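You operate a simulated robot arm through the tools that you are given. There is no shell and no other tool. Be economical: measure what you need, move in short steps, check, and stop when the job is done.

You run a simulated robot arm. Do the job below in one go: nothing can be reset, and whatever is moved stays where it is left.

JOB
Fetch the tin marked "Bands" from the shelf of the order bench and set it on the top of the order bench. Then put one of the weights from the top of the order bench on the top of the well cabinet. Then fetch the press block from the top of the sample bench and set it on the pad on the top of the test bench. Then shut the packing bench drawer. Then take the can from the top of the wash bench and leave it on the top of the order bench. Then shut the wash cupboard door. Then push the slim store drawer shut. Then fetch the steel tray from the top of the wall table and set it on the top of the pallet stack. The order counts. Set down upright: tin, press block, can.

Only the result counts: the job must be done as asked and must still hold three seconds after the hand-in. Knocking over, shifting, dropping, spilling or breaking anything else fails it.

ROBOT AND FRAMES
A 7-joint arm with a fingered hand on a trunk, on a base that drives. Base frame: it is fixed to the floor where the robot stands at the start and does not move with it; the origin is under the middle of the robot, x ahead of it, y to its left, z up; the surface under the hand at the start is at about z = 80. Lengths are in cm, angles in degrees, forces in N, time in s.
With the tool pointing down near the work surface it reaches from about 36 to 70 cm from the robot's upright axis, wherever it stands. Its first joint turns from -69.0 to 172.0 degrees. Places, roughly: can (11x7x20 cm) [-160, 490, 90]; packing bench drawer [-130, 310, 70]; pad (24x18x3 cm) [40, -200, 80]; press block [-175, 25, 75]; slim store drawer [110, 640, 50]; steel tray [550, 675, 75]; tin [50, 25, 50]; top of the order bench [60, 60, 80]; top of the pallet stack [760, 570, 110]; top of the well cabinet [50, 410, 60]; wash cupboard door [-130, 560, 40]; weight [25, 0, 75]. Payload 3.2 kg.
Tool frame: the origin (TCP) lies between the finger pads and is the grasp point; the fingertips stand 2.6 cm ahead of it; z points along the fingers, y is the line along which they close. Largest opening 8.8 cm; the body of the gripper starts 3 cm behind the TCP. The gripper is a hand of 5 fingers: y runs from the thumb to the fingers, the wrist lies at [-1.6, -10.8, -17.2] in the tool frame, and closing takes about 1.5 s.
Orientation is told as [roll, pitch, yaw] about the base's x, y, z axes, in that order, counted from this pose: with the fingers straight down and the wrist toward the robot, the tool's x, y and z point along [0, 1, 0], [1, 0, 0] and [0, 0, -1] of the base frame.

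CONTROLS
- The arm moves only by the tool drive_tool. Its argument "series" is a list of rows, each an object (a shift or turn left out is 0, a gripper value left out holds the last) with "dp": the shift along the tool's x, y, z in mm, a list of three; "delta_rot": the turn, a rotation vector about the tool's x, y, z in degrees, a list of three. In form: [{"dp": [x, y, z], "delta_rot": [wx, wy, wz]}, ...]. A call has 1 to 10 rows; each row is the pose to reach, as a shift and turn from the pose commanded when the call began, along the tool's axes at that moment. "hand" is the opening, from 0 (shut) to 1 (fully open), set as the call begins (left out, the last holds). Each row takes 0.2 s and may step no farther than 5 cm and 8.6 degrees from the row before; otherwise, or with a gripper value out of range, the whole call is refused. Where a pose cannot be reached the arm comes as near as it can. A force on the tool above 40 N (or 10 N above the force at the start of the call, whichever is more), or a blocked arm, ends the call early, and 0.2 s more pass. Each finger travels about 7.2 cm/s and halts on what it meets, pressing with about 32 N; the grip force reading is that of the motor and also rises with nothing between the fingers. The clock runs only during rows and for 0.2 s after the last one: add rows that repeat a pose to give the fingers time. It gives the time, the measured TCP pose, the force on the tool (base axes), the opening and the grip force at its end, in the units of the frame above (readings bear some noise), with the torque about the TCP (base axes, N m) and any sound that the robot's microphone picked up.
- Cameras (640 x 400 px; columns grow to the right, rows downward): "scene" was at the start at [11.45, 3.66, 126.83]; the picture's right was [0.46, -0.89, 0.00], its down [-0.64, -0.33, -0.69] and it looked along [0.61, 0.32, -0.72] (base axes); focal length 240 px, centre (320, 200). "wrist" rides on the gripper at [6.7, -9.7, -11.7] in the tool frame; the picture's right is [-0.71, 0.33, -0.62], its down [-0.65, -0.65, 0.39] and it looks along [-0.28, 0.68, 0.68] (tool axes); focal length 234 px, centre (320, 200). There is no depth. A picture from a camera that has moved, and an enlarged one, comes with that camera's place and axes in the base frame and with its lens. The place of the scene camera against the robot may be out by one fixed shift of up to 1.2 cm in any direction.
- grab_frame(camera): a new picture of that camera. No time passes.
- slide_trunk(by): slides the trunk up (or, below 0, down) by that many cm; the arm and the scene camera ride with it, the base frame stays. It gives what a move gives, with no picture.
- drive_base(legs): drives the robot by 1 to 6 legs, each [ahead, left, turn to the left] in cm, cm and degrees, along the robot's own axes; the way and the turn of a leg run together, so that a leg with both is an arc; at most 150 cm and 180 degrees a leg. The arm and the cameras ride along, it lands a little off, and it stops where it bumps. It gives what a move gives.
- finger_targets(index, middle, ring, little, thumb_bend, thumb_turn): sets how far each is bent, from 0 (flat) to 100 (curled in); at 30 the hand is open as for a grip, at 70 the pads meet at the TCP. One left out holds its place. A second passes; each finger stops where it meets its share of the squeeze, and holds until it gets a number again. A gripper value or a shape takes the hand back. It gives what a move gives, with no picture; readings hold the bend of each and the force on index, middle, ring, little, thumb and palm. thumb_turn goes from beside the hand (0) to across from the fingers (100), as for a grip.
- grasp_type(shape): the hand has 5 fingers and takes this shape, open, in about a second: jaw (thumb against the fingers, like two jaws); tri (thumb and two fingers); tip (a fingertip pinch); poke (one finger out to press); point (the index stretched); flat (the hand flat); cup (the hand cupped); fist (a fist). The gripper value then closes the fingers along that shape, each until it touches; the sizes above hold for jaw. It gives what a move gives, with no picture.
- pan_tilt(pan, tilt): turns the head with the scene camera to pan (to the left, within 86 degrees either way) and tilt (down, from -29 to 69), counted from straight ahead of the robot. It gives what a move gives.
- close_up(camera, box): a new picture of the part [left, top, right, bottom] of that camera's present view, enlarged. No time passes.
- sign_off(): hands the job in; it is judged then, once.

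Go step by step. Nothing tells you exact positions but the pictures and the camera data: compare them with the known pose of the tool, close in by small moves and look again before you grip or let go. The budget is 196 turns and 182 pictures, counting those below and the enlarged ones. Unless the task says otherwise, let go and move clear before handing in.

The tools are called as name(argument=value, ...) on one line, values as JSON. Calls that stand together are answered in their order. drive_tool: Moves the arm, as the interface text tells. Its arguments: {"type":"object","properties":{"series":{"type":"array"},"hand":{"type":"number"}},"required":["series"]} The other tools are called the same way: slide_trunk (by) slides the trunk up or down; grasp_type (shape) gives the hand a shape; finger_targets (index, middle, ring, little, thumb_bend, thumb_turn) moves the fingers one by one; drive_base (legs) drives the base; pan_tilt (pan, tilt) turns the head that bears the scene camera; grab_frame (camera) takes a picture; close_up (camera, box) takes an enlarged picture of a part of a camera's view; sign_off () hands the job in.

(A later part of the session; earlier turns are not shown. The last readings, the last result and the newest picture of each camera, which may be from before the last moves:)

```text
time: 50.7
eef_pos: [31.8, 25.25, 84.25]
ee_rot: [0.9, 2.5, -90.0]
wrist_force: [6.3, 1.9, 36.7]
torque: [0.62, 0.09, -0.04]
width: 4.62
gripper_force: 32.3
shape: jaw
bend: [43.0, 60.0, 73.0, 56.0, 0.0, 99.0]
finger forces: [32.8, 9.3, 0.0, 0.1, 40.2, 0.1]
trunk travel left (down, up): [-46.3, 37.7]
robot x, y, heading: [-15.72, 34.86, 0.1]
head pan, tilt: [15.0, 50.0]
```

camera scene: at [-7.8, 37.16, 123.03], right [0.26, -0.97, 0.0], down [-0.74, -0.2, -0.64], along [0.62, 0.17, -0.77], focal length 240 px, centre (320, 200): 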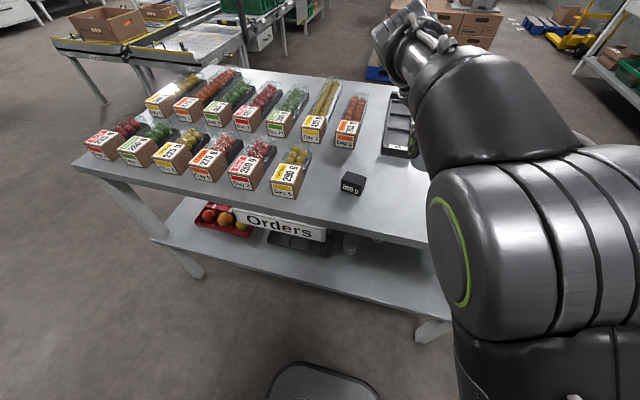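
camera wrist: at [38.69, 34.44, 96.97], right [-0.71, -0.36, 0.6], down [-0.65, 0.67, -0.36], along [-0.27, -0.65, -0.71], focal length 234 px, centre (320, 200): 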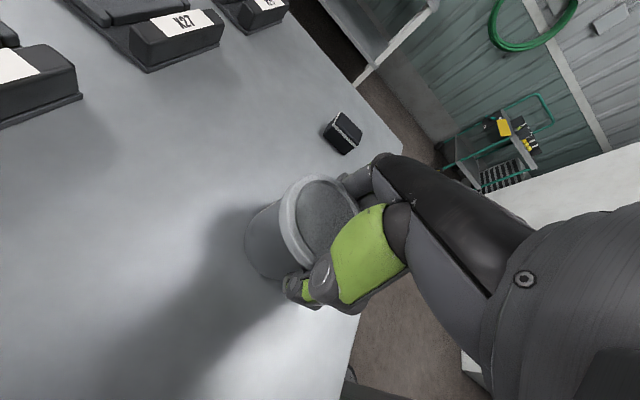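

Contact made. Easing off a bit, then opening.

slide_trunk(by=0.5)

drive_tool(hand=1, series=[{"dp": [0, 0, 0]}, {"dp": [0, 0, 0]}, {"dp": [0, 0, 0]}, {"dp": [0, 0, 0]}, {"dp": [0, 0, 0]}, {"dp": [0, 0, 0]}, {"dp": [0, 0, 0]}])

slide_trunk(by=4)

grab_frame(camera="wrist")

```text
time: 51.3
eef_pos: [31.81, 25.26, 84.34]
ee_rot: [0.5, 2.7, -90.0]
wrist_force: [5.4, 0.1, 20.7]
torque: [0.32, -0.03, -0.02]
width: 4.61
gripper_force: 31.6
shape: jaw
bend: [43.0, 60.0, 73.0, 56.0, 0.0, 99.0]
finger forces: [34.6, 8.0, 0.0, 0.0, 39.7, 0.1]
trunk travel left (down, up): [-46.8, 37.2]
robot x, y, heading: [-15.8, 34.97, 0.1]
head pan, tilt: [15.0, 50.0]
```

```text
time: 52.9
eef_pos: [32.04, 25.31, 84.14]
ee_rot: [0.0, 2.6, -90.0]
wrist_force: [-0.6, 1.4, 0.4]
torque: [0.02, -0.02, 0.02]
width: 8.77
gripper_force: 0.0
shape: jaw
bend: [30.0, 30.0, 30.0, 30.0, 30.0, 97.0]
finger forces: [0.1, 0.0, 0.1, 0.1, 0.8, 0.0]
trunk travel left (down, up): [-46.8, 37.2]
robot x, y, heading: [-15.6, 35.29, 0.1]
head pan, tilt: [15.0, 50.0]
```

```text
time: 53.7
eef_pos: [32.13, 25.17, 88.19]
ee_rot: [0.1, 2.8, -90.0]
wrist_force: [0.1, 0.1, -0.2]
torque: [-0.02, 0.01, 0.0]
width: 8.78
gripper_force: 0.1
shape: jaw
bend: [30.0, 30.0, 30.0, 30.0, 30.0, 97.0]
finger forces: [0.1, 0.0, 0.0, 0.0, 0.1, 0.1]
trunk travel left (down, up): [-50.8, 33.2]
robot x, y, heading: [-15.56, 35.08, 0.2]
head pan, tilt: [15.0, 50.0]
```

```text
149 pictures are left
camera wrist: at [38.77, 34.33, 100.39], right [-0.71, -0.36, 0.61], down [-0.65, 0.67, -0.36], along [-0.28, -0.65, -0.71], focal length 234 px, centre (320, 200)
```

wrist: 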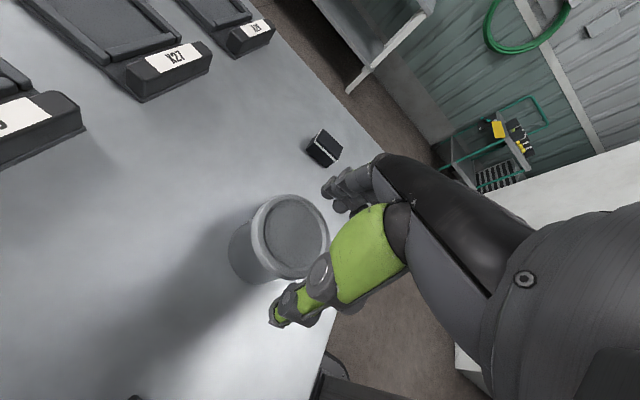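

Tin stands. Raising the hand and inspecting the small weight.

slide_trunk(by=9)

close_up(camera="wrist", box=[220, 80, 400, 193])

pan_tilt(pan=0, tilt=60)

grab_frame(camera="scene")

```text
time: 55.0
eef_pos: [31.83, 25.18, 97.12]
ee_rot: [0.1, 2.6, -89.9]
wrist_force: [-0.9, 0.5, 0.2]
torque: [0.03, -0.02, -0.01]
width: 8.77
gripper_force: 0.1
shape: jaw
bend: [30.0, 30.0, 30.0, 30.0, 30.0, 97.0]
finger forces: [0.1, 0.0, 0.0, 0.0, 0.0, 0.0]
trunk travel left (down, up): [-59.8, 24.2]
robot x, y, heading: [-15.65, 34.88, -0.0]
head pan, tilt: [15.0, 50.0]
```

```text
3.54 times, centred on (310, 136) of wrist
camera zoom: at [38.75, 34.36, 109.42], right [-0.71, -0.36, 0.61], down [-0.65, 0.67, -0.36], along [-0.28, -0.65, -0.71], focal length 829 px, centre (355, 425)
```

zoom: 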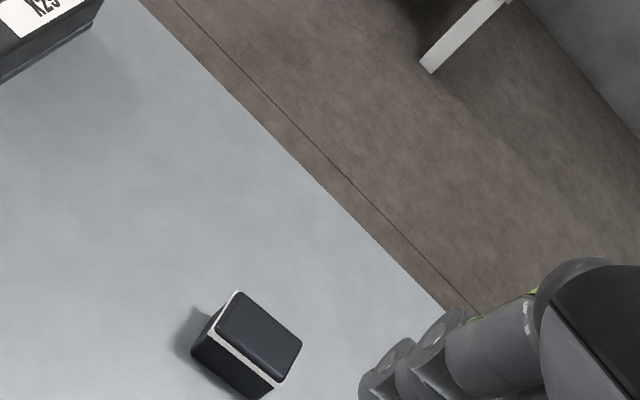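

```text
time: 55.7
eef_pos: [32.02, 25.26, 97.23]
ee_rot: [0.1, 2.7, -89.9]
wrist_force: [-0.3, 0.0, -0.5]
torque: [-0.02, 0.0, 0.01]
width: 8.78
gripper_force: 0.1
shape: jaw
bend: [30.0, 30.0, 30.0, 30.0, 30.0, 97.0]
finger forces: [0.1, 0.0, 0.1, 0.1, 0.0, 0.0]
trunk travel left (down, up): [-59.8, 24.2]
robot x, y, heading: [-15.41, 34.81, 0.0]
head pan, tilt: [0.0, 60.0]
```

```text
147 pictures are left
camera scene: at [-4.62, 35.19, 124.88], right [0.0, -1.0, 0.0], down [-0.87, 0.0, -0.5], along [0.5, 0.0, -0.87], focal length 240 px, centre (320, 200)
```

scene: 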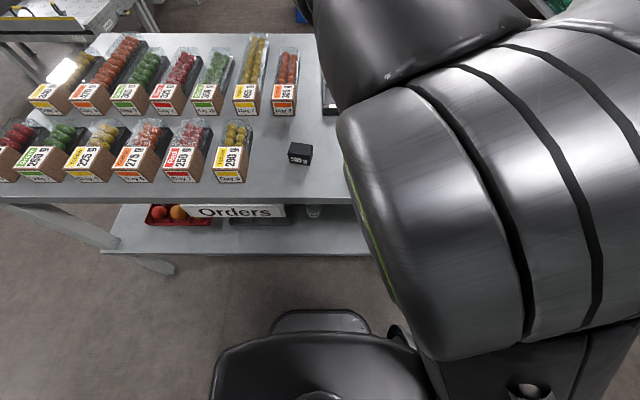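

The 500 g weight sits near [36, 40]. I'll turn the hand back to yaw 0 at this height for a top grasp.

drive_tool(series=[{"delta_rot": [-2.6, 0, -8]}, {"delta_rot": [-2.6, 0, -16]}, {"delta_rot": [-2.6, 0, -24]}, {"delta_rot": [-2.6, 0, -32]}, {"delta_rot": [-2.6, 0, -40]}, {"delta_rot": [-2.6, 0, -48]}, {"delta_rot": [-2.6, 0, -56]}, {"delta_rot": [-2.6, 0, -64]}, {"delta_rot": [-2.6, 0, -72]}, {"delta_rot": [-2.6, 0, -80]}])

grab_frame(camera="wrist")

```text
time: 57.9
eef_pos: [32.01, 25.5, 96.83]
ee_rot: [-0.2, -1.8, -9.4]
wrist_force: [0.9, -0.3, -0.1]
torque: [0.02, 0.0, 0.01]
width: 8.82
gripper_force: 0.0
shape: jaw
bend: [30.0, 30.0, 30.0, 30.0, 30.0, 97.0]
finger forces: [0.0, 0.0, 0.0, 0.0, 0.1, 0.0]
trunk travel left (down, up): [-59.8, 24.2]
robot x, y, heading: [-15.76, 35.33, -0.0]
head pan, tilt: [0.0, 60.0]
```

```text
146 pictures are left
camera wrist: at [23.2, 33.66, 108.47], right [0.19, -0.75, 0.64], down [-0.74, -0.54, -0.41], along [0.65, -0.39, -0.66], focal length 234 px, centre (320, 200)
```

wrist: 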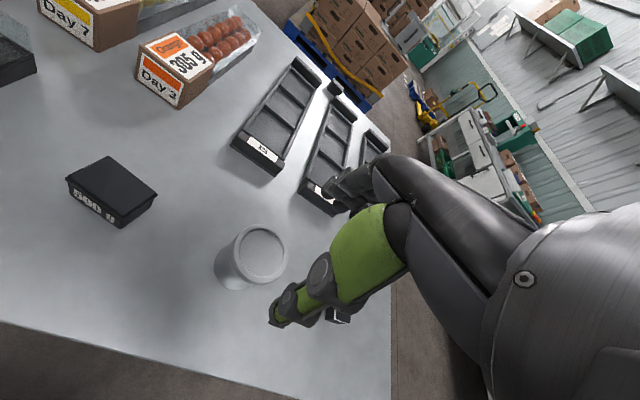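

The 500 g block is about [34.2, 39.8], turned ≈ -10°, matching the present yaw. Driving over it.

drive_base(legs=[[2.2, 14.3, 0]])

grab_frame(camera="wrist")

```text
time: 59.3
eef_pos: [34.09, 39.88, 97.05]
ee_rot: [-0.3, -1.6, -9.6]
wrist_force: [0.1, 1.1, 0.0]
torque: [-0.01, 0.02, -0.02]
width: 8.78
gripper_force: 0.1
shape: jaw
bend: [30.0, 30.0, 30.0, 30.0, 30.0, 97.0]
finger forces: [0.0, 0.1, 0.0, 0.0, 0.0, 0.1]
trunk travel left (down, up): [-59.8, 24.2]
robot x, y, heading: [-13.54, 49.67, -0.0]
head pan, tilt: [0.0, 60.0]
```

```text
145 pictures are left
camera wrist: at [25.42, 48.18, 108.48], right [0.19, -0.75, 0.64], down [-0.74, -0.53, -0.41], along [0.64, -0.4, -0.66], focal length 234 px, centre (320, 200)
```

wrist: 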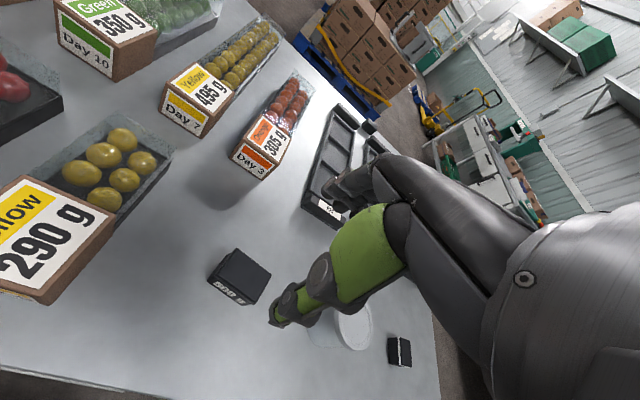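

slide_trunk(by=-9.5)

grab_frame(camera="wrist")

```text
time: 60.6
eef_pos: [34.01, 39.99, 87.47]
ee_rot: [-0.2, -1.7, -9.6]
wrist_force: [0.2, -0.1, 0.5]
torque: [0.0, -0.01, -0.02]
width: 8.78
gripper_force: 0.1
shape: jaw
bend: [30.0, 30.0, 30.0, 30.0, 30.0, 97.0]
finger forces: [0.1, 0.0, 0.0, 0.0, 0.0, 0.0]
trunk travel left (down, up): [-50.3, 33.7]
robot x, y, heading: [-13.13, 49.25, 0.1]
head pan, tilt: [0.0, 60.0]
```

```text
144 pictures are left
camera wrist: at [25.4, 48.11, 98.99], right [0.19, -0.75, 0.64], down [-0.74, -0.53, -0.41], along [0.64, -0.39, -0.66], focal length 234 px, centre (320, 200)
```

wrist: 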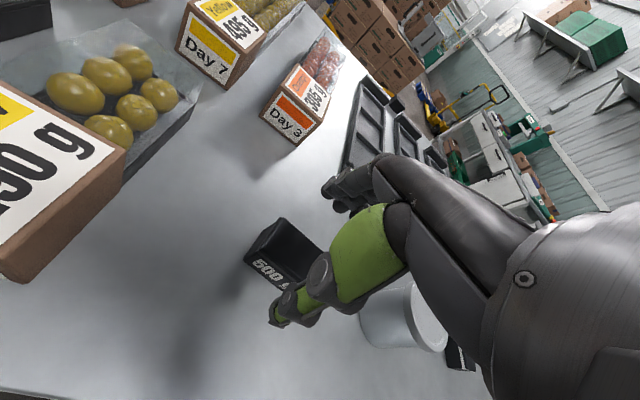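

slide_trunk(by=-3.9)

grab_frame(camera="wrist")

```text
time: 61.4
eef_pos: [34.16, 39.91, 83.7]
ee_rot: [-0.2, -1.7, -9.6]
wrist_force: [-0.1, -0.3, 0.5]
torque: [-0.04, 0.0, 0.05]
width: 8.81
gripper_force: 0.1
shape: jaw
bend: [30.0, 30.0, 30.0, 30.0, 30.0, 97.0]
finger forces: [0.0, 0.0, 0.1, 0.1, 0.0, 0.0]
trunk travel left (down, up): [-46.4, 37.6]
robot x, y, heading: [-13.29, 49.44, -0.1]
head pan, tilt: [0.0, 60.0]
```

```text
143 pictures are left
camera wrist: at [25.4, 48.11, 95.08], right [0.19, -0.75, 0.64], down [-0.74, -0.53, -0.41], along [0.64, -0.39, -0.66], focal length 234 px, centre (320, 200)
```

wrist: 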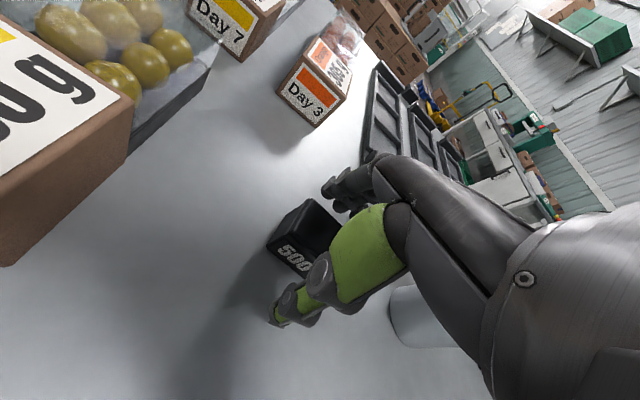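

The block sits about 1 cm to the left (+y); shifting and closing.

drive_tool(series=[{"dp": [10, 0, 0]}, {"dp": [10, 0, 3]}])

drive_tool(hand=0, series=[{"dp": [0, 0, 0]}, {"dp": [0, 0, 0]}, {"dp": [0, 0, 0]}, {"dp": [0, 0, 0]}, {"dp": [0, 0, 0]}, {"dp": [0, 0, 0]}, {"dp": [0, 0, 0]}, {"dp": [0, 0, 0]}])

grab_frame(camera="wrist")

```text
time: 62.0
eef_pos: [34.24, 40.84, 83.32]
ee_rot: [-0.3, -1.7, -9.6]
wrist_force: [-0.4, 0.8, -0.2]
torque: [0.01, 0.0, 0.01]
width: 8.79
gripper_force: 0.1
shape: jaw
bend: [30.0, 30.0, 30.0, 30.0, 30.0, 97.0]
finger forces: [0.0, 0.0, 0.0, 0.1, 0.0, 0.0]
trunk travel left (down, up): [-46.4, 37.6]
robot x, y, heading: [-13.31, 49.41, -0.0]
head pan, tilt: [0.0, 60.0]
```

```text
time: 63.8
eef_pos: [34.21, 40.94, 83.31]
ee_rot: [-0.2, -1.8, -9.6]
wrist_force: [-1.7, 0.7, -0.3]
torque: [-0.01, 0.1, 0.04]
width: 3.14
gripper_force: 32.1
shape: jaw
bend: [55.0, 50.0, 73.0, 60.0, 40.0, 100.0]
finger forces: [16.4, 8.2, 3.8, 0.0, 29.0, 0.0]
trunk travel left (down, up): [-46.4, 37.6]
robot x, y, heading: [-13.14, 49.33, 0.0]
head pan, tilt: [0.0, 60.0]
```

```text
142 pictures are left
camera wrist: at [25.54, 49.06, 94.79], right [0.19, -0.75, 0.64], down [-0.74, -0.53, -0.41], along [0.64, -0.39, -0.66], focal length 234 px, centre (320, 200)
```

wrist: 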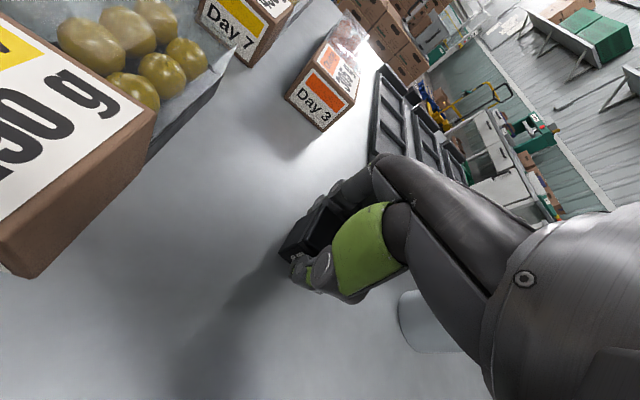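

Weight gripped. Lifting to transport height.

slide_trunk(by=14)

grab_frame(camera="wrist")

```text
time: 65.5
eef_pos: [34.35, 40.8, 97.24]
ee_rot: [-0.2, -1.7, -9.6]
wrist_force: [-0.7, -0.6, -4.8]
torque: [0.07, 0.03, 0.01]
width: 3.14
gripper_force: 32.3
shape: jaw
bend: [55.0, 50.0, 73.0, 60.0, 40.0, 100.0]
finger forces: [16.5, 8.4, 3.6, 0.0, 28.5, 0.1]
trunk travel left (down, up): [-60.4, 23.6]
robot x, y, heading: [-13.3, 49.18, 0.3]
head pan, tilt: [0.0, 60.0]
```

```text
141 pictures are left
camera wrist: at [25.62, 49.04, 108.75], right [0.19, -0.75, 0.64], down [-0.74, -0.53, -0.41], along [0.64, -0.39, -0.66], focal length 234 px, centre (320, 200)
```

wrist: 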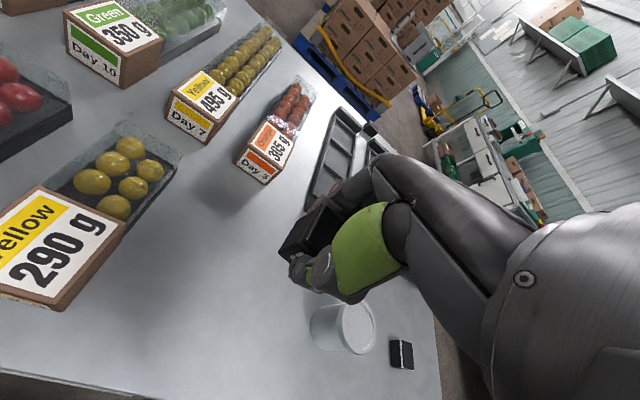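

The weight is held. Backing off, turning left, and driving toward the well cabinet.

drive_base(legs=[[-40, 0, 0], [0, 0, 90], [120, -20, 0]])

pan_tilt(pan=15, tilt=15)

grab_frame(camera="scene")

```text
time: 77.5
eef_pos: [-22.08, 216.62, 97.2]
ee_rot: [-0.1, -1.7, 79.8]
wrist_force: [-0.4, 0.6, -4.9]
torque: [0.0, 0.06, -0.01]
width: 3.13
gripper_force: 32.5
shape: jaw
bend: [55.0, 51.0, 73.0, 60.0, 41.0, 100.0]
finger forces: [16.3, 8.2, 3.7, 0.1, 28.3, 0.0]
trunk travel left (down, up): [-60.4, 23.6]
robot x, y, heading: [-31.22, 168.97, 89.5]
head pan, tilt: [0.0, 60.0]
```

```text
time: 78.6
eef_pos: [-22.0, 216.55, 97.35]
ee_rot: [-0.3, -1.8, 79.8]
wrist_force: [0.6, -0.1, -5.2]
torque: [0.0, 0.06, 0.01]
width: 3.13
gripper_force: 31.5
shape: jaw
bend: [55.0, 51.0, 73.0, 60.0, 41.0, 100.0]
finger forces: [16.3, 8.3, 3.5, 0.0, 28.4, 0.0]
trunk travel left (down, up): [-60.4, 23.6]
robot x, y, heading: [-31.51, 168.68, 89.4]
head pan, tilt: [15.0, 15.0]
```

```text
140 pictures are left
camera scene: at [-34.24, 183.12, 132.09], right [0.97, 0.25, 0.0], down [0.06, -0.25, -0.97], along [-0.24, 0.94, -0.26], focal length 240 px, centre (320, 200)
```

scene: 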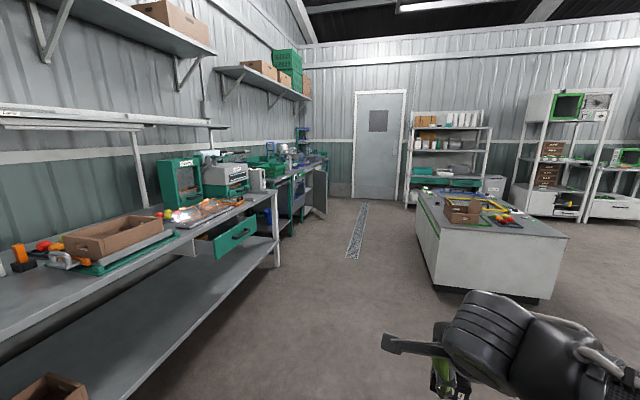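

I see the packing bench with its open green drawer on the left and the well cabinet at the right (front y≈388, x 13..103, top z≈57). Driving closer to it.

drive_base(legs=[[100, -50, 0], [30, -17, 0]])

pan_tilt(pan=5, tilt=35)

grab_frame(camera="scene")

```text
time: 86.1
eef_pos: [47.65, 344.79, 97.24]
ee_rot: [-0.2, -1.7, 79.2]
wrist_force: [0.8, 0.1, -6.2]
torque: [0.04, 0.06, 0.01]
width: 3.1
gripper_force: 32.6
shape: jaw
bend: [55.0, 51.0, 73.0, 60.0, 41.0, 100.0]
finger forces: [16.4, 8.3, 3.7, 0.1, 28.4, 0.1]
trunk travel left (down, up): [-60.4, 23.6]
robot x, y, heading: [37.75, 297.38, 89.0]
head pan, tilt: [15.0, 15.0]
```

```text
time: 87.0
eef_pos: [47.54, 344.62, 97.14]
ee_rot: [-0.2, -1.7, 79.2]
wrist_force: [-0.3, -0.4, -5.3]
torque: [-0.01, 0.06, -0.01]
width: 3.11
gripper_force: 31.9
shape: jaw
bend: [55.0, 51.0, 73.0, 60.0, 41.0, 100.0]
finger forces: [16.3, 8.3, 3.8, 0.0, 28.4, 0.0]
trunk travel left (down, up): [-60.4, 23.6]
robot x, y, heading: [37.95, 297.12, 89.2]
head pan, tilt: [5.0, 35.0]
```

```text
139 pictures are left
camera scene: at [36.72, 311.03, 128.9], right [1.0, 0.07, 0.0], down [0.04, -0.57, -0.82], along [-0.06, 0.82, -0.57], focal length 240 px, centre (320, 200)
```

scene: 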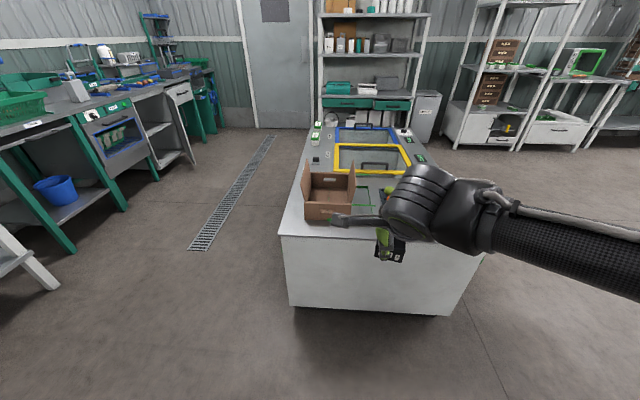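

grab_frame(camera="wrist")

close_up(camera="scene", box=[270, 110, 480, 240])

```text
138 pictures are left
camera wrist: at [39.28, 335.94, 108.75], right [0.75, 0.18, 0.64], down [0.52, -0.75, -0.4], along [0.41, 0.63, -0.66], focal length 234 px, centre (320, 200)
```

wrist: 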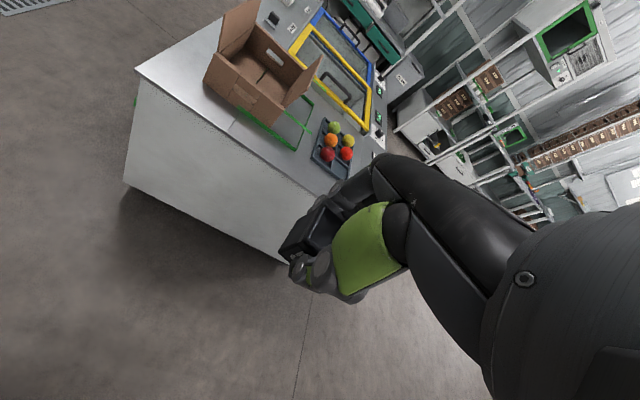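

```text
3.05 times, centred on (375, 175) of scene
camera zoom: at [36.72, 311.03, 128.9], right [1.0, 0.07, 0.0], down [0.04, -0.57, -0.82], along [-0.06, 0.82, -0.57], focal length 732 px, centre (152, 276)
```

zoom: 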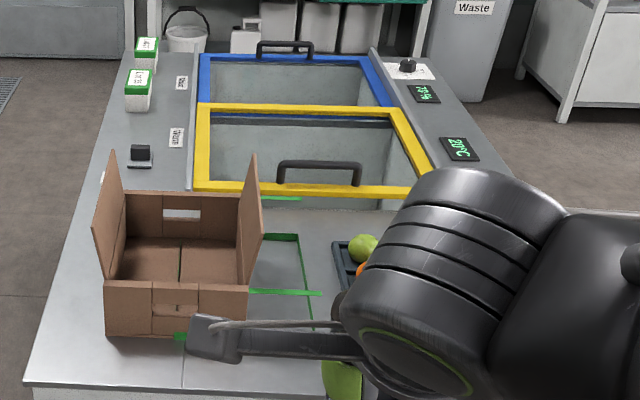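

Free strip in front of the taped area: target about [58.5, 394] on the cabinet top. Driving there at height.

drive_base(legs=[[49.2, -10.3, 0.8]])

grab_frame(camera="wrist")

grab_frame(camera="scene")

```text
time: 89.9
eef_pos: [58.0, 393.75, 97.15]
ee_rot: [-0.2, -1.6, 80.0]
wrist_force: [0.0, 0.0, -4.4]
torque: [-0.01, 0.05, -0.04]
width: 3.1
gripper_force: 31.6
shape: jaw
bend: [55.0, 51.0, 73.0, 60.0, 41.0, 100.0]
finger forces: [16.4, 8.3, 3.8, 0.1, 28.4, 0.1]
trunk travel left (down, up): [-60.4, 23.6]
robot x, y, heading: [49.15, 345.97, 89.1]
head pan, tilt: [5.0, 35.0]
```

```text
136 pictures are left
camera wrist: at [49.76, 384.92, 108.74], right [0.75, 0.19, 0.64], down [0.53, -0.75, -0.4], along [0.4, 0.64, -0.66], focal length 234 px, centre (320, 200)
```

wrist: 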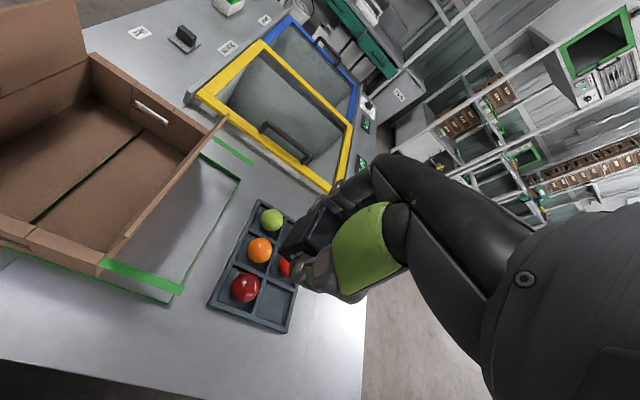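

```text
135 pictures are left
camera scene: at [47.54, 359.99, 128.89], right [1.0, 0.08, 0.0], down [0.05, -0.57, -0.82], along [-0.07, 0.82, -0.57], focal length 240 px, centre (320, 200)
```

scene: 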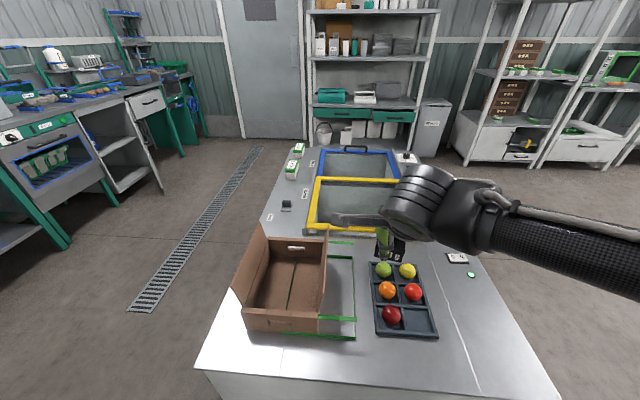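

Right of the fruit tray there is a big empty area; I'll place the weight there at about [91, 400].

drive_base(legs=[[6, -32.8, 0.9]])

slide_trunk(by=-25)

grab_frame(camera="wrist")

grab_frame(camera="scene")

```text
time: 92.1
eef_pos: [90.13, 399.85, 97.19]
ee_rot: [-0.2, -1.6, 80.9]
wrist_force: [-0.3, 0.7, -4.9]
torque: [-0.02, 0.07, 0.02]
width: 3.13
gripper_force: 32.3
shape: jaw
bend: [55.0, 51.0, 73.0, 60.0, 41.0, 100.0]
finger forces: [16.4, 8.3, 3.8, 0.1, 28.4, 0.0]
trunk travel left (down, up): [-60.4, 23.6]
robot x, y, heading: [82.19, 352.17, 90.9]
head pan, tilt: [5.0, 35.0]
```

```text
time: 94.7
eef_pos: [90.06, 399.74, 72.32]
ee_rot: [-0.1, -1.6, 80.9]
wrist_force: [0.2, 0.6, -5.0]
torque: [0.02, 0.03, 0.04]
width: 3.07
gripper_force: 31.8
shape: jaw
bend: [55.0, 51.0, 73.0, 60.0, 41.0, 100.0]
finger forces: [16.4, 8.4, 3.8, 0.0, 28.4, 0.0]
trunk travel left (down, up): [-35.4, 48.6]
robot x, y, heading: [81.42, 352.07, 90.5]
head pan, tilt: [5.0, 35.0]
```

```text
134 pictures are left
camera wrist: at [82.02, 390.86, 83.75], right [0.75, 0.2, 0.64], down [0.54, -0.74, -0.4], along [0.39, 0.65, -0.66], focal length 234 px, centre (320, 200)
```

wrist: 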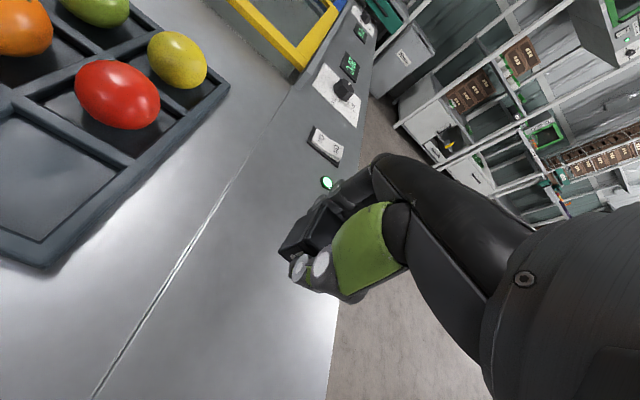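

```text
133 pictures are left
camera scene: at [80.16, 365.91, 103.9], right [1.0, 0.1, 0.0], down [0.05, -0.57, -0.82], along [-0.08, 0.82, -0.57], focal length 240 px, centre (320, 200)
```

scene: 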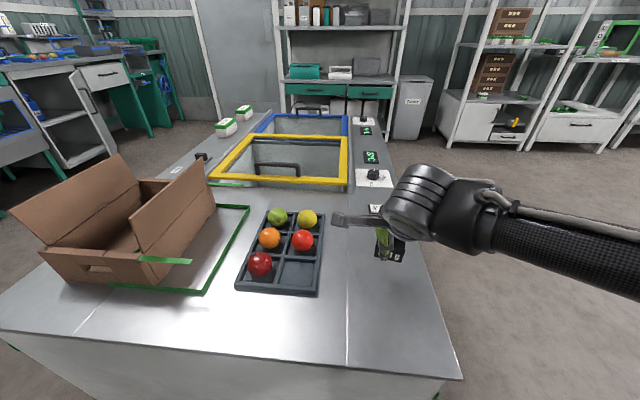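

slide_trunk(by=-11)

grab_frame(camera="wrist")

```text
time: 95.7
eef_pos: [89.98, 400.08, 65.17]
ee_rot: [0.6, -3.7, 80.8]
wrist_force: [0.0, -6.6, 18.9]
torque: [-0.63, 0.01, 0.01]
width: 3.37
gripper_force: 31.8
shape: jaw
bend: [55.0, 51.0, 73.0, 60.0, 39.0, 100.0]
finger forces: [18.4, 8.8, 4.6, 0.0, 37.8, 0.1]
trunk travel left (down, up): [-26.8, 57.2]
robot x, y, heading: [81.78, 352.0, 90.4]
head pan, tilt: [5.0, 35.0]
stopped: the force on the tool passed its limit at 50 N (the readings are from after the stop); the commanded pose is now the measured one
```

```text
132 pictures are left
camera wrist: at [81.98, 390.64, 76.35], right [0.75, 0.17, 0.64], down [0.54, -0.72, -0.44], along [0.38, 0.67, -0.63], focal length 234 px, centre (320, 200)
```

wrist: 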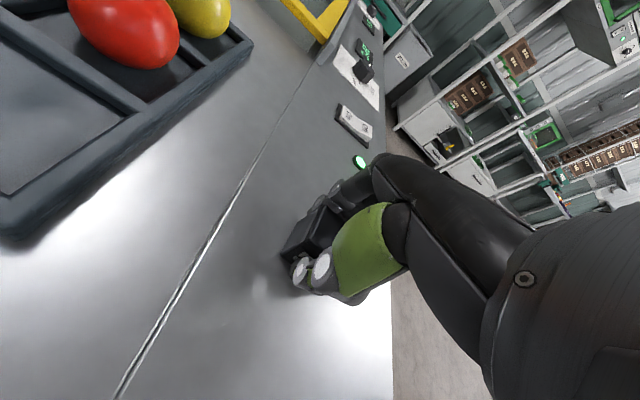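

Contact earlier than estimated (surface ≈ z 62). Easing off slightly and opening.

slide_trunk(by=0.3)

drive_tool(hand=1, series=[{"dp": [0, 0, 0]}, {"dp": [0, 0, 0]}, {"dp": [0, 0, 0]}, {"dp": [0, 0, 0]}, {"dp": [0, 0, 0]}, {"dp": [0, 0, 0]}, {"dp": [0, 0, 0]}])

slide_trunk(by=12)

grab_frame(camera="wrist")

```text
time: 96.2
eef_pos: [90.0, 400.09, 65.15]
ee_rot: [0.5, -3.4, 80.8]
wrist_force: [0.4, -5.4, 14.1]
torque: [-0.47, 0.07, 0.04]
width: 3.32
gripper_force: 32.3
shape: jaw
bend: [55.0, 51.0, 73.0, 60.0, 39.0, 100.0]
finger forces: [18.0, 9.1, 4.4, 0.0, 36.2, 0.0]
trunk travel left (down, up): [-27.1, 56.9]
robot x, y, heading: [81.64, 352.03, 90.8]
head pan, tilt: [5.0, 35.0]
```

```text
time: 97.8
eef_pos: [90.07, 400.12, 64.98]
ee_rot: [0.3, -3.3, 80.8]
wrist_force: [-0.2, 0.5, -0.2]
torque: [-0.01, -0.02, -0.02]
width: 8.79
gripper_force: 0.0
shape: jaw
bend: [30.0, 30.0, 30.0, 30.0, 30.0, 97.0]
finger forces: [0.0, 0.0, 0.0, 0.0, 0.1, 0.0]
trunk travel left (down, up): [-27.1, 56.9]
robot x, y, heading: [81.77, 352.16, 90.6]
head pan, tilt: [5.0, 35.0]
```

```text
time: 99.3
eef_pos: [89.89, 400.23, 76.98]
ee_rot: [0.3, -3.2, 80.8]
wrist_force: [0.0, -0.2, -0.1]
torque: [-0.01, -0.03, 0.01]
width: 8.77
gripper_force: 0.1
shape: jaw
bend: [30.0, 30.0, 30.0, 30.0, 30.0, 97.0]
finger forces: [0.1, 0.1, 0.1, 0.0, 0.0, 0.1]
trunk travel left (down, up): [-39.1, 44.9]
robot x, y, heading: [81.68, 352.12, 90.3]
head pan, tilt: [5.0, 35.0]
```

```text
131 pictures are left
camera wrist: at [82.02, 390.88, 88.31], right [0.75, 0.18, 0.64], down [0.54, -0.73, -0.43], along [0.39, 0.66, -0.64], focal length 234 px, centre (320, 200)
```

wrist: 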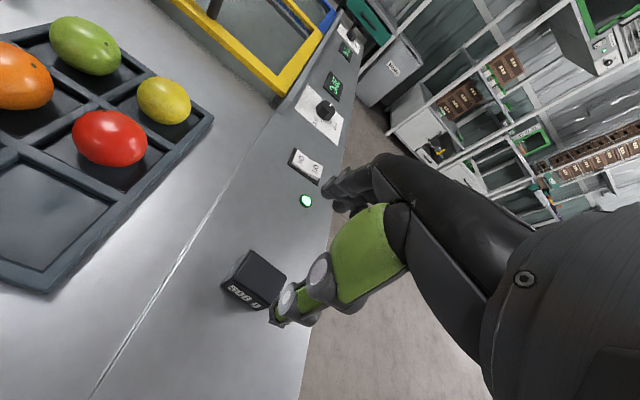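

The 500 g weight stands on the cabinet. Now to the sample bench: raise, back off, and drive.

slide_trunk(by=24)

drive_base(legs=[[-60, 0, 0], [-50, 112, 0], [-130, 5, 0], [0, 0, 90]])

pan_tilt(pan=15, tilt=20)

grab_frame(camera="scene")

```text
time: 101.8
eef_pos: [90.2, 400.23, 101.07]
ee_rot: [0.4, -3.3, 80.8]
wrist_force: [-0.2, 0.7, 0.0]
torque: [0.01, 0.0, 0.0]
width: 8.8
gripper_force: 0.1
shape: jaw
bend: [30.0, 30.0, 30.0, 30.0, 30.0, 97.0]
finger forces: [0.1, 0.0, 0.0, 0.0, 0.2, 0.0]
trunk travel left (down, up): [-63.1, 20.9]
robot x, y, heading: [81.71, 352.5, 90.7]
head pan, tilt: [5.0, 35.0]
```

```text
time: 120.9
eef_pos: [-82.04, 120.85, 100.97]
ee_rot: [0.4, -3.4, 169.0]
wrist_force: [0.0, 0.2, 0.0]
torque: [-0.03, 0.02, -0.01]
width: 8.76
gripper_force: 0.0
shape: jaw
bend: [30.0, 30.0, 30.0, 30.0, 30.0, 97.0]
finger forces: [0.0, 0.0, 0.0, 0.0, 0.0, 0.0]
trunk travel left (down, up): [-63.1, 20.9]
robot x, y, heading: [-34.43, 111.23, 178.6]
head pan, tilt: [5.0, 35.0]
```

```text
time: 121.7
eef_pos: [-82.05, 120.89, 101.04]
ee_rot: [0.4, -3.3, 169.0]
wrist_force: [-0.8, 0.2, 1.2]
torque: [0.01, -0.02, -0.03]
width: 8.78
gripper_force: 0.0
shape: jaw
bend: [30.0, 30.0, 30.0, 30.0, 30.0, 97.0]
finger forces: [0.0, 0.1, 0.0, 0.0, 0.1, 0.1]
trunk travel left (down, up): [-63.1, 20.9]
robot x, y, heading: [-34.77, 111.15, 178.6]
head pan, tilt: [15.0, 20.0]
```

```text
130 pictures are left
camera scene: at [-49.07, 108.96, 133.96], right [-0.23, 0.97, 0.0], down [0.33, 0.08, -0.94], along [-0.91, -0.22, -0.34], focal length 240 px, centre (320, 200)
```

scene: 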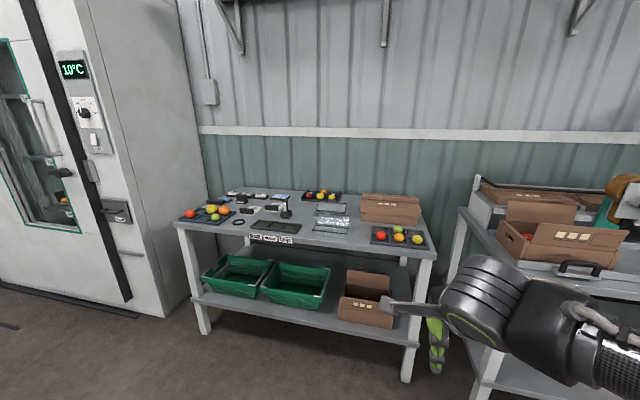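

close_up(camera="scene", box=[165, 175, 445, 260])

```text
2.29 times, centred on (305, 218) of scene
camera zoom: at [-49.07, 108.96, 133.96], right [-0.23, 0.97, 0.0], down [0.33, 0.08, -0.94], along [-0.91, -0.22, -0.34], focal length 549 px, centre (354, 160)
```

zoom: 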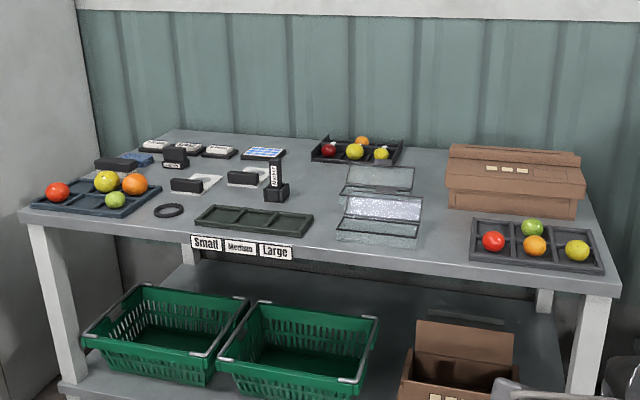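

Approaching the sample bench for a closer look at the candidate block.

drive_base(legs=[[55, 50, 1.4]])

pan_tilt(pan=5, tilt=35)

grab_frame(camera="scene")

grab_frame(camera="wrist")

```text
time: 125.7
eef_pos: [-137.78, 70.55, 101.04]
ee_rot: [0.5, -3.1, 170.6]
wrist_force: [0.1, -0.6, 0.5]
torque: [0.01, 0.02, -0.03]
width: 8.77
gripper_force: 0.2
shape: jaw
bend: [30.0, 30.0, 30.0, 30.0, 30.0, 97.0]
finger forces: [0.0, 0.1, 0.0, 0.0, 0.0, 0.0]
trunk travel left (down, up): [-63.1, 20.9]
robot x, y, heading: [-89.47, 61.8, -179.9]
head pan, tilt: [15.0, 20.0]
```

```text
time: 126.5
eef_pos: [-137.79, 70.48, 101.01]
ee_rot: [0.4, -3.2, 170.5]
wrist_force: [-0.2, -0.2, 0.3]
torque: [0.0, -0.03, 0.0]
width: 8.77
gripper_force: 0.1
shape: jaw
bend: [30.0, 30.0, 30.0, 30.0, 30.0, 97.0]
finger forces: [0.1, 0.0, 0.1, 0.0, 0.0, 0.0]
trunk travel left (down, up): [-63.1, 20.9]
robot x, y, heading: [-89.53, 61.79, -180.0]
head pan, tilt: [5.0, 35.0]
```

```text
128 pictures are left
camera scene: at [-104.16, 61.07, 131.59], right [-0.09, 1.0, 0.0], down [0.57, 0.05, -0.82], along [-0.82, -0.07, -0.57], focal length 240 px, centre (320, 200)
```

scene: 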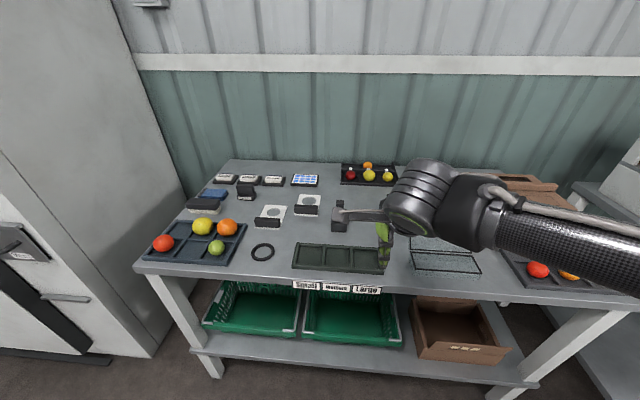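

```text
127 pictures are left
camera wrist: at [-128.42, 62.17, 112.32], right [-0.17, 0.75, 0.64], down [0.73, 0.53, -0.43], along [-0.66, 0.39, -0.64], focal length 234 px, centre (320, 200)
```

wrist: 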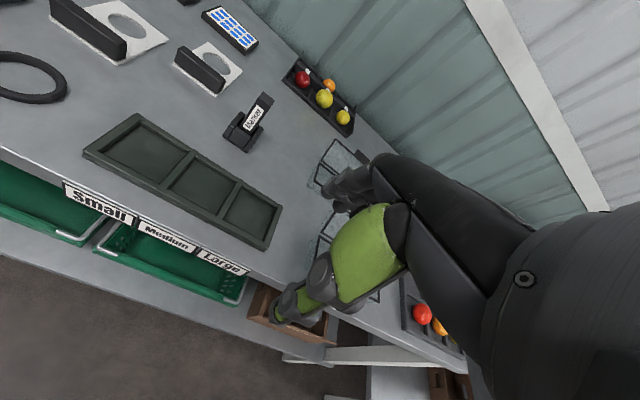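

close_up(camera="wrist", box=[160, 0, 320, 160])

close_up(camera="scene", box=[180, 160, 360, 270])

```text
2.50 times, centred on (240, 80) of wrist
camera zoom: at [-128.42, 62.17, 112.32], right [-0.17, 0.75, 0.64], down [0.73, 0.53, -0.43], along [-0.66, 0.39, -0.64], focal length 585 px, centre (520, 500)
```

zoom: 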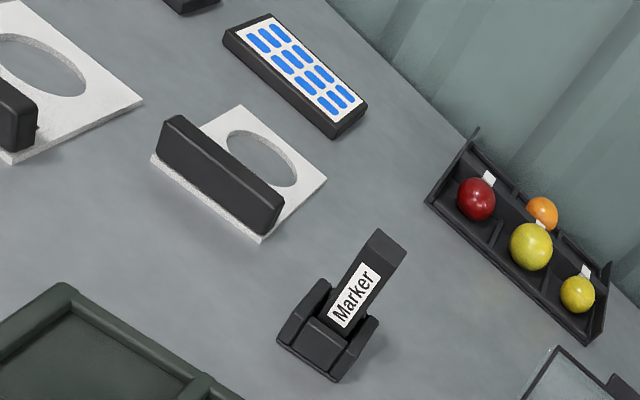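

```text
3.56 times, centred on (270, 215) of scene
camera zoom: at [-104.16, 61.07, 131.59], right [-0.09, 1.0, 0.0], down [0.57, 0.05, -0.82], along [-0.82, -0.07, -0.57], focal length 853 px, centre (498, 147)
```

zoom: 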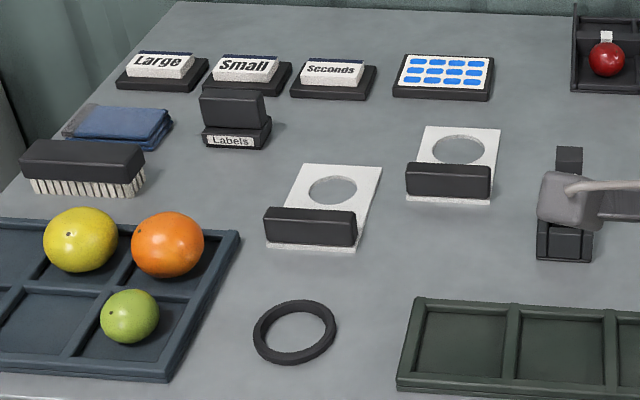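

No obvious press block yet: I see a marker stand, label box, stamps, brush, cloth and hole gauges. Moving along for a closer view of the left part.

drive_base(legs=[[0, 40, 0]])

grab_frame(camera="wrist")

grab_frame(camera="scene")

```text
time: 129.0
eef_pos: [-137.65, 30.52, 101.05]
ee_rot: [0.4, -3.3, 170.2]
wrist_force: [0.7, -0.7, 0.1]
torque: [0.01, 0.0, 0.02]
width: 8.77
gripper_force: 0.1
shape: jaw
bend: [30.0, 30.0, 30.0, 30.0, 30.0, 97.0]
finger forces: [0.0, 0.0, 0.0, 0.1, 0.1, 0.0]
trunk travel left (down, up): [-63.1, 20.9]
robot x, y, heading: [-89.41, 21.28, 180.0]
head pan, tilt: [5.0, 35.0]
```

```text
124 pictures are left
camera wrist: at [-128.44, 22.21, 112.32], right [-0.17, 0.75, 0.64], down [0.73, 0.53, -0.43], along [-0.66, 0.39, -0.64], focal length 234 px, centre (320, 200)
```

wrist: 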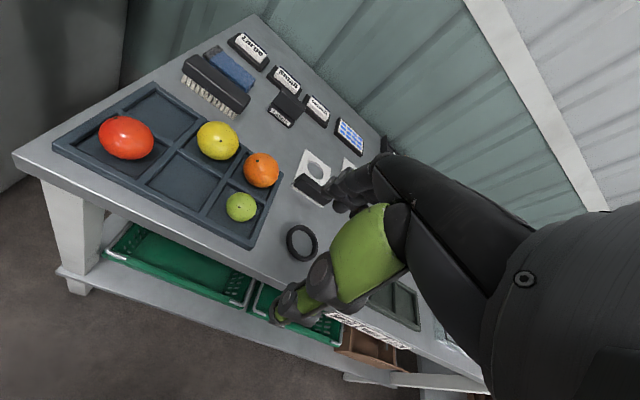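

```text
123 pictures are left
camera scene: at [-104.19, 21.01, 131.59], right [-0.08, 1.0, 0.0], down [0.57, 0.05, -0.82], along [-0.82, -0.07, -0.57], focal length 240 px, centre (320, 200)
```

scene: 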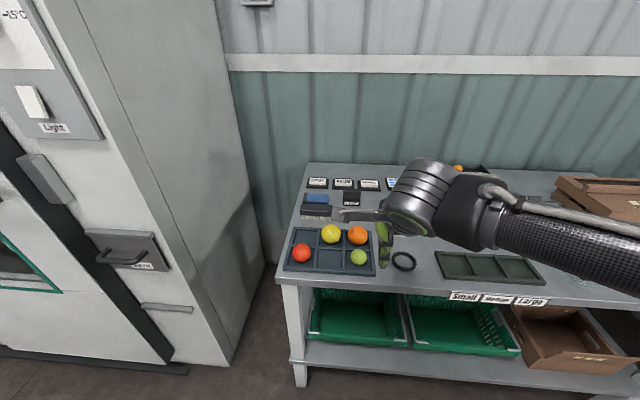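

close_up(camera="wrist", box=[200, 20, 370, 170])

close_up(camera="scene", box=[290, 165, 400, 235])

```text
2.67 times, centred on (285, 95) of wrist
camera zoom: at [-128.44, 22.21, 112.32], right [-0.17, 0.75, 0.64], down [0.73, 0.53, -0.43], along [-0.66, 0.39, -0.64], focal length 624 px, centre (413, 480)
```

zoom: 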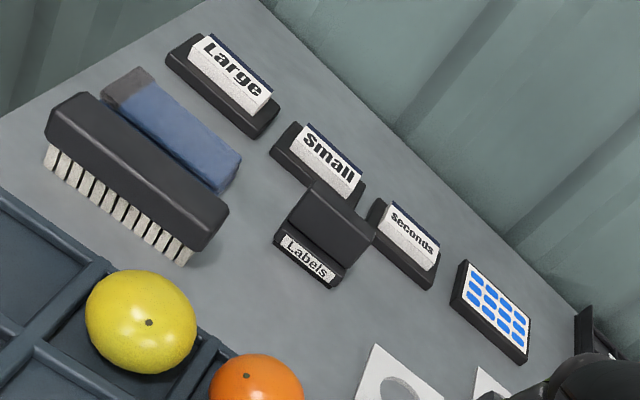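

```text
5.71 times, centred on (345, 200) of scene
camera zoom: at [-104.19, 21.01, 131.59], right [-0.08, 1.0, 0.0], down [0.57, 0.05, -0.82], along [-0.82, -0.07, -0.57], focal length 1372 px, centre (177, 200)
```

zoom: 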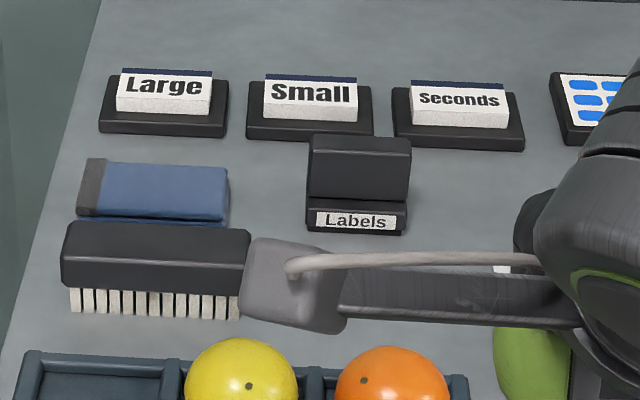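

The stepped block marked "Labels" may be the press block; I'll get closer to inspect it and the gauges.

drive_base(legs=[[27, 12, 0]])

grab_frame(camera="wrist")

pan_tilt(pan=0, tilt=50)

grab_frame(camera="scene")

```text
time: 131.0
eef_pos: [-164.71, 18.58, 101.08]
ee_rot: [0.4, -3.3, 170.3]
wrist_force: [0.8, 0.4, -0.1]
torque: [-0.01, -0.04, -0.01]
width: 8.79
gripper_force: 0.0
shape: jaw
bend: [30.0, 30.0, 30.0, 30.0, 30.0, 97.0]
finger forces: [0.0, 0.0, 0.0, 0.1, 0.0, 0.1]
trunk travel left (down, up): [-63.1, 20.9]
robot x, y, heading: [-116.61, 9.64, 180.0]
head pan, tilt: [5.0, 35.0]
```

```text
120 pictures are left
camera wrist: at [-155.37, 10.26, 112.3], right [-0.17, 0.75, 0.64], down [0.73, 0.53, -0.43], along [-0.66, 0.39, -0.64], focal length 234 px, centre (320, 200)
```

wrist: 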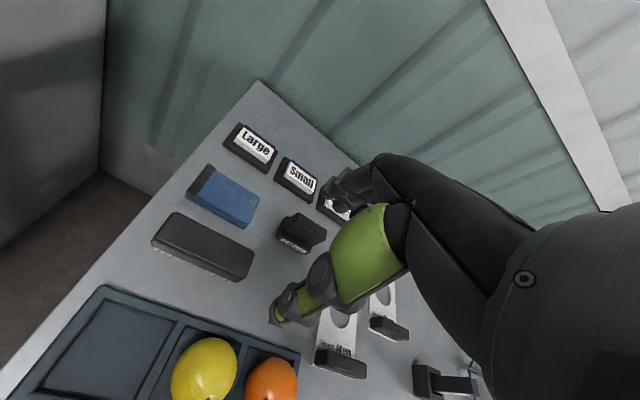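

```text
time: 131.8
eef_pos: [-164.73, 18.63, 100.93]
ee_rot: [0.5, -3.3, 170.3]
wrist_force: [-0.3, 0.1, -0.4]
torque: [-0.02, 0.01, -0.01]
width: 8.76
gripper_force: 0.1
shape: jaw
bend: [30.0, 30.0, 30.0, 30.0, 30.0, 97.0]
finger forces: [0.0, 0.0, 0.0, 0.0, 0.0, 0.1]
trunk travel left (down, up): [-63.1, 20.9]
robot x, y, heading: [-116.78, 9.84, 180.0]
head pan, tilt: [0.0, 50.0]
```

```text
119 pictures are left
camera scene: at [-130.0, 9.87, 129.42], right [0.0, 1.0, 0.0], down [0.77, 0.0, -0.64], along [-0.64, 0.0, -0.77], focal length 240 px, centre (320, 200)
```

scene: 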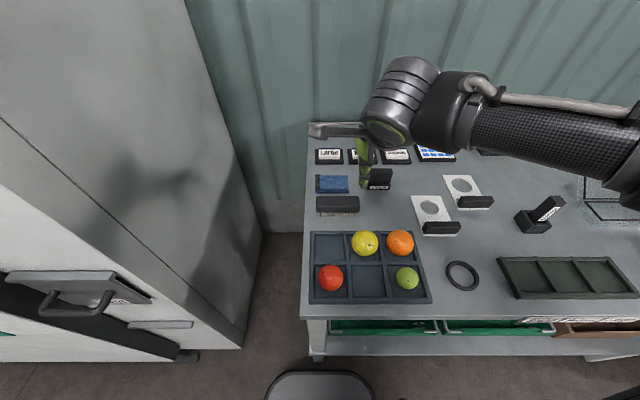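

close_up(camera="wrist", box=[200, 110, 350, 260])

close_up(camera="scene", box=[300, 120, 500, 245])

```text
2.67 times, centred on (275, 185) of wrist
camera zoom: at [-155.32, 10.28, 112.32], right [-0.17, 0.75, 0.64], down [0.73, 0.53, -0.43], along [-0.66, 0.39, -0.64], focal length 624 px, centre (440, 240)
```

zoom: 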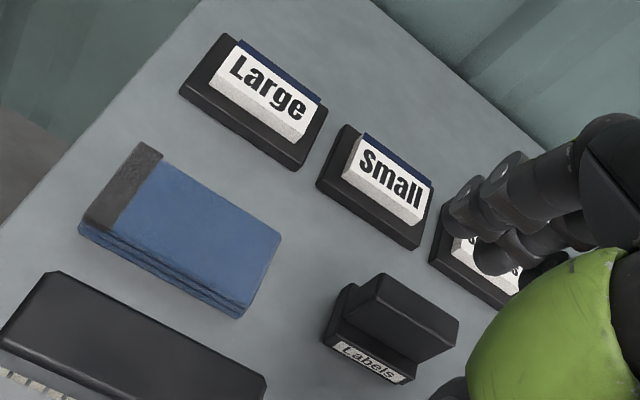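

```text
3.20 times, centred on (400, 182) of scene
camera zoom: at [-130.0, 9.87, 129.42], right [0.0, 1.0, 0.0], down [0.77, 0.0, -0.64], along [-0.64, 0.0, -0.77], focal length 768 px, centre (64, 256)
```

zoom: 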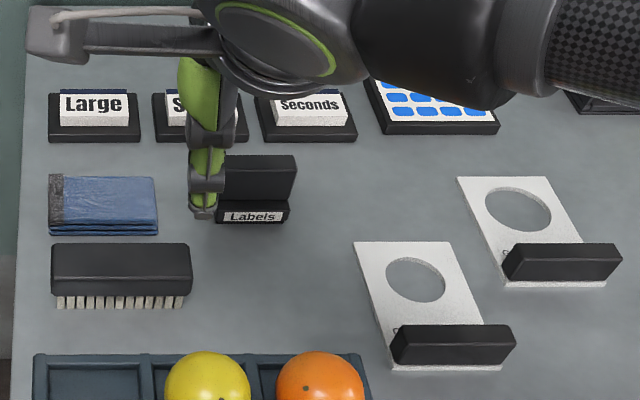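

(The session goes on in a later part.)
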